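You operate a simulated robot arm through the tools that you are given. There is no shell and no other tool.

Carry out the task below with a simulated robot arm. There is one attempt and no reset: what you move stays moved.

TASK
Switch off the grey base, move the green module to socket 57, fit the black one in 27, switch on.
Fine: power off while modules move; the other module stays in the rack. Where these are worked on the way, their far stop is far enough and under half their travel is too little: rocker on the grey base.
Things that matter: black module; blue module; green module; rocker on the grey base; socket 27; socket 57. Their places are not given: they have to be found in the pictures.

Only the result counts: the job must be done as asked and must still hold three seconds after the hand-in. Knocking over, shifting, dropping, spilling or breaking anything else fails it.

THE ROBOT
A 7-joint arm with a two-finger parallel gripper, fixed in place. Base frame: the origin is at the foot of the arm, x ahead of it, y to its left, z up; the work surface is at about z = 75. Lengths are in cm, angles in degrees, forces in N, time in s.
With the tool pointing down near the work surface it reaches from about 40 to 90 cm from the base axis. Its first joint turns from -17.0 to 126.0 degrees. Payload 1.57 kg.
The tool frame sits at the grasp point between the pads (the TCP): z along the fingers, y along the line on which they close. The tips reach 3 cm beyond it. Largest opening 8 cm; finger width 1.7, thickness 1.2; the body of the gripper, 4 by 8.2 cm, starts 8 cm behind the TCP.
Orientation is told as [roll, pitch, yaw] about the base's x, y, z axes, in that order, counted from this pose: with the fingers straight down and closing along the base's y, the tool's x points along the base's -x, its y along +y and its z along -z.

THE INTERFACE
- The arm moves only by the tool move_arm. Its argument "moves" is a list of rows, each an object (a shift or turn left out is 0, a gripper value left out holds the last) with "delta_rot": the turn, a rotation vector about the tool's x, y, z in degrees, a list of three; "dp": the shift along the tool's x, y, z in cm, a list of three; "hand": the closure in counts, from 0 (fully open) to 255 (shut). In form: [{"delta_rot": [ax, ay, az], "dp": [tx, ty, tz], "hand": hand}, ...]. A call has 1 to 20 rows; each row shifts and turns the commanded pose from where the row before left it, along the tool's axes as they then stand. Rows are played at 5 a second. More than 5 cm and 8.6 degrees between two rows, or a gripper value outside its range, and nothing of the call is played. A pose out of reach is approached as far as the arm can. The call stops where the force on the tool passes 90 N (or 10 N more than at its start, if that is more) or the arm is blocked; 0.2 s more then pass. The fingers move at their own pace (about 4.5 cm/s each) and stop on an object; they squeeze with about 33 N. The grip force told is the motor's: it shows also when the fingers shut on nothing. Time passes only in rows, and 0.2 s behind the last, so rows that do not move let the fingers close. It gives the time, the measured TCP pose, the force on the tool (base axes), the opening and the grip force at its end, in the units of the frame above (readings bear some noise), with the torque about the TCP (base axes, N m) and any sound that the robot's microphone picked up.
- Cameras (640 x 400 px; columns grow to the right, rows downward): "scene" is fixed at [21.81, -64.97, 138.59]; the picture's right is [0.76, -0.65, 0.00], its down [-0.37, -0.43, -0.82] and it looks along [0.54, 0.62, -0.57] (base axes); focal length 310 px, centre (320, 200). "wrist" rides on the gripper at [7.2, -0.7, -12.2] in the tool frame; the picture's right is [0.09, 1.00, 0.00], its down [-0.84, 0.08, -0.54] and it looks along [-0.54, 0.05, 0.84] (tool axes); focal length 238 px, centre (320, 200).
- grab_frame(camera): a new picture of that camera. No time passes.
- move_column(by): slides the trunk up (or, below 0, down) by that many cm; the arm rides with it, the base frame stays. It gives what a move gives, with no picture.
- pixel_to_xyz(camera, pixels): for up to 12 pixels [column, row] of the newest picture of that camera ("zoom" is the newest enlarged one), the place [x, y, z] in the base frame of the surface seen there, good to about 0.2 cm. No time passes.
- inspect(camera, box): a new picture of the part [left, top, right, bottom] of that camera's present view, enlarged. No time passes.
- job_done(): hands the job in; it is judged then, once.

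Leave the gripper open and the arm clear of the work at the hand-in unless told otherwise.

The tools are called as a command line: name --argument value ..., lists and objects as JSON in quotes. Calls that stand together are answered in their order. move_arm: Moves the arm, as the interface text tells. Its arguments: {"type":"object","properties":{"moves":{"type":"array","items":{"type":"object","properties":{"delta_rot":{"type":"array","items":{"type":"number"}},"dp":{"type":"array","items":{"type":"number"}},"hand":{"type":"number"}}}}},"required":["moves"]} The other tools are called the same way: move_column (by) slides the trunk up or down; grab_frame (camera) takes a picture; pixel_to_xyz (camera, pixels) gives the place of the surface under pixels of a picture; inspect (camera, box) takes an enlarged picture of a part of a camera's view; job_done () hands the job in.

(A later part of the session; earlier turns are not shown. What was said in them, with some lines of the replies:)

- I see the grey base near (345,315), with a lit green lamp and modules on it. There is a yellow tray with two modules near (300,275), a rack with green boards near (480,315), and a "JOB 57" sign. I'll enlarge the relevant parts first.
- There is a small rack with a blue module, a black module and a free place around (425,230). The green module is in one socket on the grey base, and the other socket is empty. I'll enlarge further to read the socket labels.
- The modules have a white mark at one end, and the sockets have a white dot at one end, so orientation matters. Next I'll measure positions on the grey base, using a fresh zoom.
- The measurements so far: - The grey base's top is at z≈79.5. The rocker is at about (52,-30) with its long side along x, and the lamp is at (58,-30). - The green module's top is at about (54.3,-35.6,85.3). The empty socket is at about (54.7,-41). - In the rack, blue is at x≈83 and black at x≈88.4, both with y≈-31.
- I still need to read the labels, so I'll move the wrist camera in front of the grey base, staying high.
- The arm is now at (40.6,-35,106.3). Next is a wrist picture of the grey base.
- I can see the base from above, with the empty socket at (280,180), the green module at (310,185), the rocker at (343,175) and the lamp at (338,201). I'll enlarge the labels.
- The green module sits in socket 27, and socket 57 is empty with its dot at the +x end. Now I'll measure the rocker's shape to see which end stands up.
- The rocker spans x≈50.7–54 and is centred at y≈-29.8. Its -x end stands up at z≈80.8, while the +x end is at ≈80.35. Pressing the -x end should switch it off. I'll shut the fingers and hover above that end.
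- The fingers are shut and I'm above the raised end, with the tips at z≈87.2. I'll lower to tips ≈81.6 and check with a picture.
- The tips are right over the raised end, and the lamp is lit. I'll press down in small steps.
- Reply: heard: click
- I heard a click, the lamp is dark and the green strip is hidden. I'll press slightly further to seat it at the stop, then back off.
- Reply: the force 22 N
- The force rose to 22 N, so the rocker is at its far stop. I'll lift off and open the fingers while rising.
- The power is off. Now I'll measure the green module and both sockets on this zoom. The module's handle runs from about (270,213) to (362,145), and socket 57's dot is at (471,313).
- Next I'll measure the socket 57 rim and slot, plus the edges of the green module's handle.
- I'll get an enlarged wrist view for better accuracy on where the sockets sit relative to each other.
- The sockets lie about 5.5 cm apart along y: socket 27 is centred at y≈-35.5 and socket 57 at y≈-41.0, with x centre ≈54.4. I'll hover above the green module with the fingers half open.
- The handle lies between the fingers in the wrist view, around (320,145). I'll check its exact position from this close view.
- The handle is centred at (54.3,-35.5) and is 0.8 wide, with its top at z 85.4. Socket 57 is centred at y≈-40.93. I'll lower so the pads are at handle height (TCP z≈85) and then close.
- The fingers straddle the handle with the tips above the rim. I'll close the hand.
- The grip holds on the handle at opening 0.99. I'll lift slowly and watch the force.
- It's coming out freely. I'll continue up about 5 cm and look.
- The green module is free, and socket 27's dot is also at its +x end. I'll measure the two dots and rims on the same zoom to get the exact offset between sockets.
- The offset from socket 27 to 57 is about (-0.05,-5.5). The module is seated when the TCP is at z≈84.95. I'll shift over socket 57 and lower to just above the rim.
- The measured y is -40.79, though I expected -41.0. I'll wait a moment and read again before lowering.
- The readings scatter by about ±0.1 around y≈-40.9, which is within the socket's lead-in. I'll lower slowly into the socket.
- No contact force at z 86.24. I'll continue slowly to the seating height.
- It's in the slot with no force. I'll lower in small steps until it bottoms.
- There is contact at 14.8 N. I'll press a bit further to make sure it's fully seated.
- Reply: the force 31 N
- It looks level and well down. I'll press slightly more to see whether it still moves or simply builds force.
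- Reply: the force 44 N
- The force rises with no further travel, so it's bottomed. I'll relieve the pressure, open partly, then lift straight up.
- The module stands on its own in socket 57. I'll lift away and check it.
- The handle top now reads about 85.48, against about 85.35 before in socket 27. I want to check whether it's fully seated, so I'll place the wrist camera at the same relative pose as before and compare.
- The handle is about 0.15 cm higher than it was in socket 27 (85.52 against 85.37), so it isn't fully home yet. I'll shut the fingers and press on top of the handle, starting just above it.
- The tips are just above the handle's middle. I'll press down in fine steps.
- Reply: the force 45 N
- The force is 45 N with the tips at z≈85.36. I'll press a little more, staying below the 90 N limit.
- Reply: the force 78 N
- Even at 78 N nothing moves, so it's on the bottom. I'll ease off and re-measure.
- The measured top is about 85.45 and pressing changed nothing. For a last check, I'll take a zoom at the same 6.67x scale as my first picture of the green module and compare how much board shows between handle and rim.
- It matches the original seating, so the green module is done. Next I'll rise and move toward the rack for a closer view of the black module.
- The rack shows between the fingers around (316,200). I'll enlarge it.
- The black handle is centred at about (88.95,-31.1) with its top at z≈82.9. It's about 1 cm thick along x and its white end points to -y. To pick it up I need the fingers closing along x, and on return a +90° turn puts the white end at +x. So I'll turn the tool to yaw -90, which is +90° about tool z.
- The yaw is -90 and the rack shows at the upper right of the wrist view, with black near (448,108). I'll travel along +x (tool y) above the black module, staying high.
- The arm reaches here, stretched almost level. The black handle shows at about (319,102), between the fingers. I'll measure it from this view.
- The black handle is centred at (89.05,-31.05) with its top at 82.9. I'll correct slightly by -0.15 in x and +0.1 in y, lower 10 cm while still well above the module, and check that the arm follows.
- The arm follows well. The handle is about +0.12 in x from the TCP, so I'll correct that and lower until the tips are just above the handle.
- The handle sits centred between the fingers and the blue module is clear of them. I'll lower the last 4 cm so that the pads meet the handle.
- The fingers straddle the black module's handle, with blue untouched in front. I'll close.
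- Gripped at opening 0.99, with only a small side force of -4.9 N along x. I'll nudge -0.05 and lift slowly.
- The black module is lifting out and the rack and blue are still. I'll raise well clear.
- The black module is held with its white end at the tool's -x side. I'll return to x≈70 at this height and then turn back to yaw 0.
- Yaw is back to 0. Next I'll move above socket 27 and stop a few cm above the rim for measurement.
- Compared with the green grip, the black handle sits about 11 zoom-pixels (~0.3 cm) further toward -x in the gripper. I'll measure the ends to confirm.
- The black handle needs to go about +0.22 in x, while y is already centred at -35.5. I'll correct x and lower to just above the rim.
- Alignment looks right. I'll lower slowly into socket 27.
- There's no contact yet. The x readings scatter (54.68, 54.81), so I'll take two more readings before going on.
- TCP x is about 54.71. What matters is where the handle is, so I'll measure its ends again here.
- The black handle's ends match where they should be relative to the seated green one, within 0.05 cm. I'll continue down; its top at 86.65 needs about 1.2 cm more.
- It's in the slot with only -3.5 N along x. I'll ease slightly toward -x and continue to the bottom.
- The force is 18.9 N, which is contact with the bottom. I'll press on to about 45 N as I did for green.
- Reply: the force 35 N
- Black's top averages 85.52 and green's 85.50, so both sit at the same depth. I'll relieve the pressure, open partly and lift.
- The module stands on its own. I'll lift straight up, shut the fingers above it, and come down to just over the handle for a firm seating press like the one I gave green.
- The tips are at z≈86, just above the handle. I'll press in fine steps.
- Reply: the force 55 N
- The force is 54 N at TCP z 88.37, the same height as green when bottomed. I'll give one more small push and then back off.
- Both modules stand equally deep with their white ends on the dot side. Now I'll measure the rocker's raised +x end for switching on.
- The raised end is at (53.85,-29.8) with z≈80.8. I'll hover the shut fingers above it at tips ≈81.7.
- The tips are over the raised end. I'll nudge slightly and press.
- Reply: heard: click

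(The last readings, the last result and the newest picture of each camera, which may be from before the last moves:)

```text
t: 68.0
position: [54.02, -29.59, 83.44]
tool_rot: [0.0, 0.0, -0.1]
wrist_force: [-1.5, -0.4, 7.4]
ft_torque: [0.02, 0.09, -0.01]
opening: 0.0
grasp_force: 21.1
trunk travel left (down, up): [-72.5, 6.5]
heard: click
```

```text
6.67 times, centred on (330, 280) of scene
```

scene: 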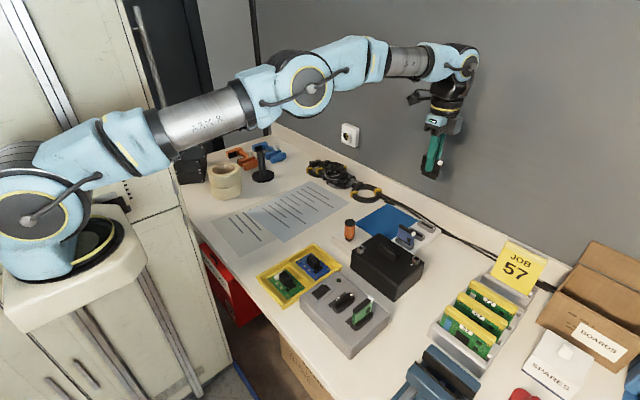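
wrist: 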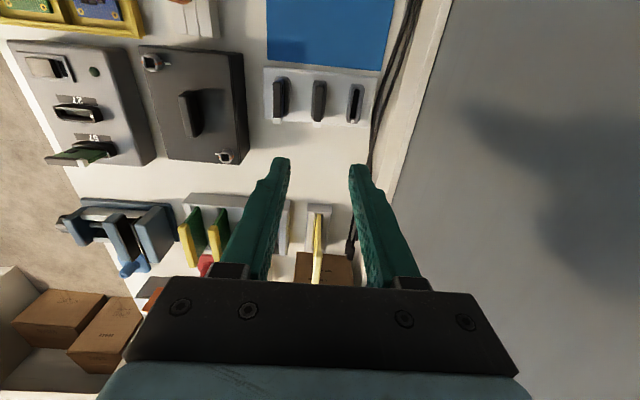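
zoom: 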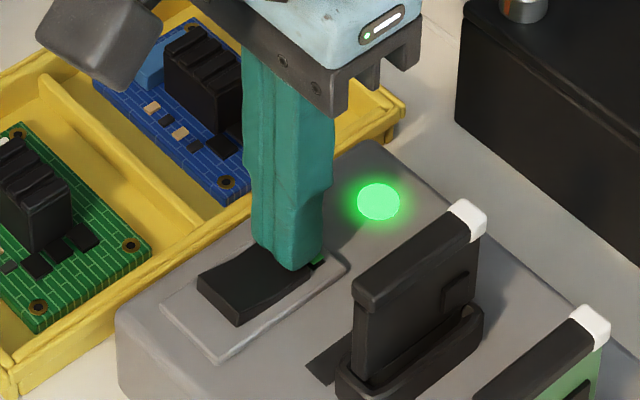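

A click was heard and the lamp is green. I'll press just a touch more to be sure of the stop, then rise clear.

move_arm --moves '[{"dp": [0, 0, 0.08]}, {}]'

move_arm --moves '[{"dp": [0, 0, -1.0]}, {"dp": [0, 0, -3]}, {"dp": [0, 0, -4]}, {"dp": [0, 0, -4]}, {"dp": [0, 0, -4]}, {"dp": [0, 0, -4], "hand": 0}, {"dp": [-3, 3, 0]}, {"dp": [-3, 3, 0]}, {"dp": [-3, 3, 0]}, {"dp": [-3, 3, 0]}, {"dp": [-3, 3, 0]}, {"dp": [-3, 3, 0]}, {}]'

grab_frame --camera "scene"

inspect --camera "scene" --box '[295, 260, 395, 335]'

```text
t: 68.6
position: [54.1, -29.75, 83.47]
tool_rot: [-0.1, -0.1, 0.0]
wrist_force: [-1.5, 2.2, 24.2]
ft_torque: [0.04, 0.26, 0.02]
opening: 0.0
grasp_force: 21.9
trunk travel left (down, up): [-72.5, 6.5]
```

```text
t: 71.4
position: [72.2, -11.75, 103.38]
tool_rot: [0.1, 0.0, -0.1]
wrist_force: [0.0, -0.8, 0.8]
ft_torque: [0.02, 0.0, 0.03]
opening: 8.01
grasp_force: 0.0
trunk travel left (down, up): [-72.5, 6.5]
```

```text
taken
```

scene: 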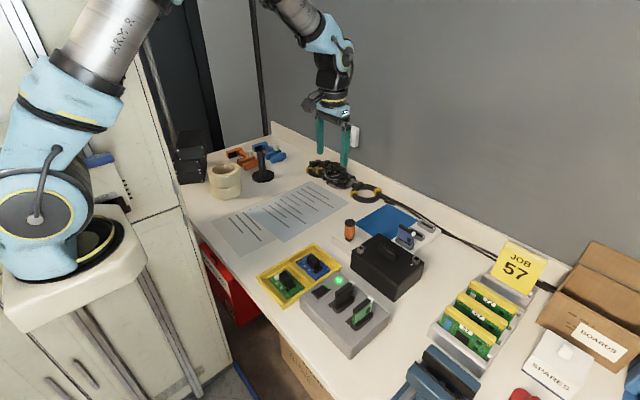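

```text
5.33 times, centred on (345, 298) of scene
```

zoom: 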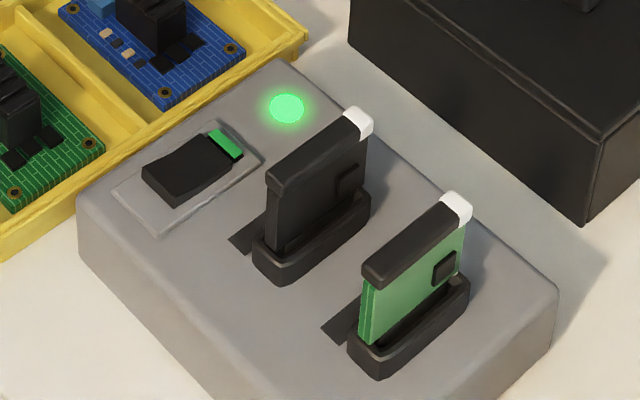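

The lamp is on, black is in 27 and green is in 57, with the gripper open and clear. I'll take one last look at the rack to confirm blue is in place.

inspect --camera "scene" --box '[385, 205, 445, 255]'

move_arm --moves '[{}, {}, {}]'

```text
8.00 times, centred on (415, 230) of scene
```

zoom: 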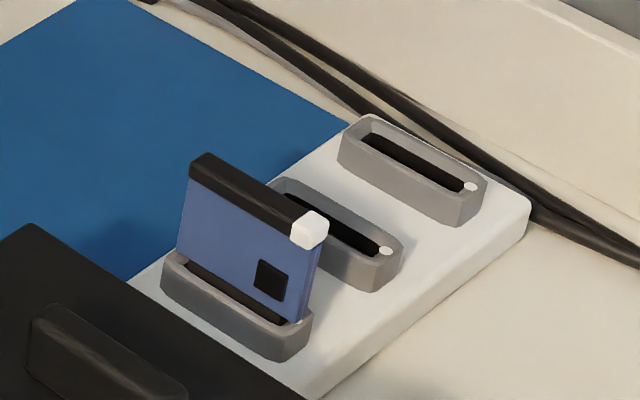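

```text
t: 72.2
position: [72.11, -11.78, 103.53]
tool_rot: [0.0, 0.0, 0.0]
wrist_force: [0.6, -0.3, 0.9]
ft_torque: [-0.03, 0.0, -0.01]
opening: 7.99
grasp_force: 0.0
trunk travel left (down, up): [-72.5, 6.5]
```

Blue is still in the rack and the rack hasn't moved. The power is on, green is in 57, black is in 27, and the arm is clear with the gripper open. I'm handing in.

job_done

```text
The job is handed in.
```

The job is done and handed in. I haven't had a result back from the check.

- **Power:** I switched the grey base off before moving anything and back on at the end. The rocker clicked and reached its stop both times, and the lamp is lit.
- **Green module:** it is in socket 57, with its white end on the side of the socket's dot.
- **Black module:** it came out of the rack and is in socket 27, with its white end also on the dot side.
- **Blue module:** it is still in the rack, and the rack has not shifted.

**Seating depth:** green first measured about 0.1 cm higher in 57 than it had been in 27. I pressed it to 78 N and black to at least 54 N. Neither sank further, and both stand at the same height, so I took them as fully seated. The difference is within what the camera can measure.

The arm is clear of the work with the gripper open.
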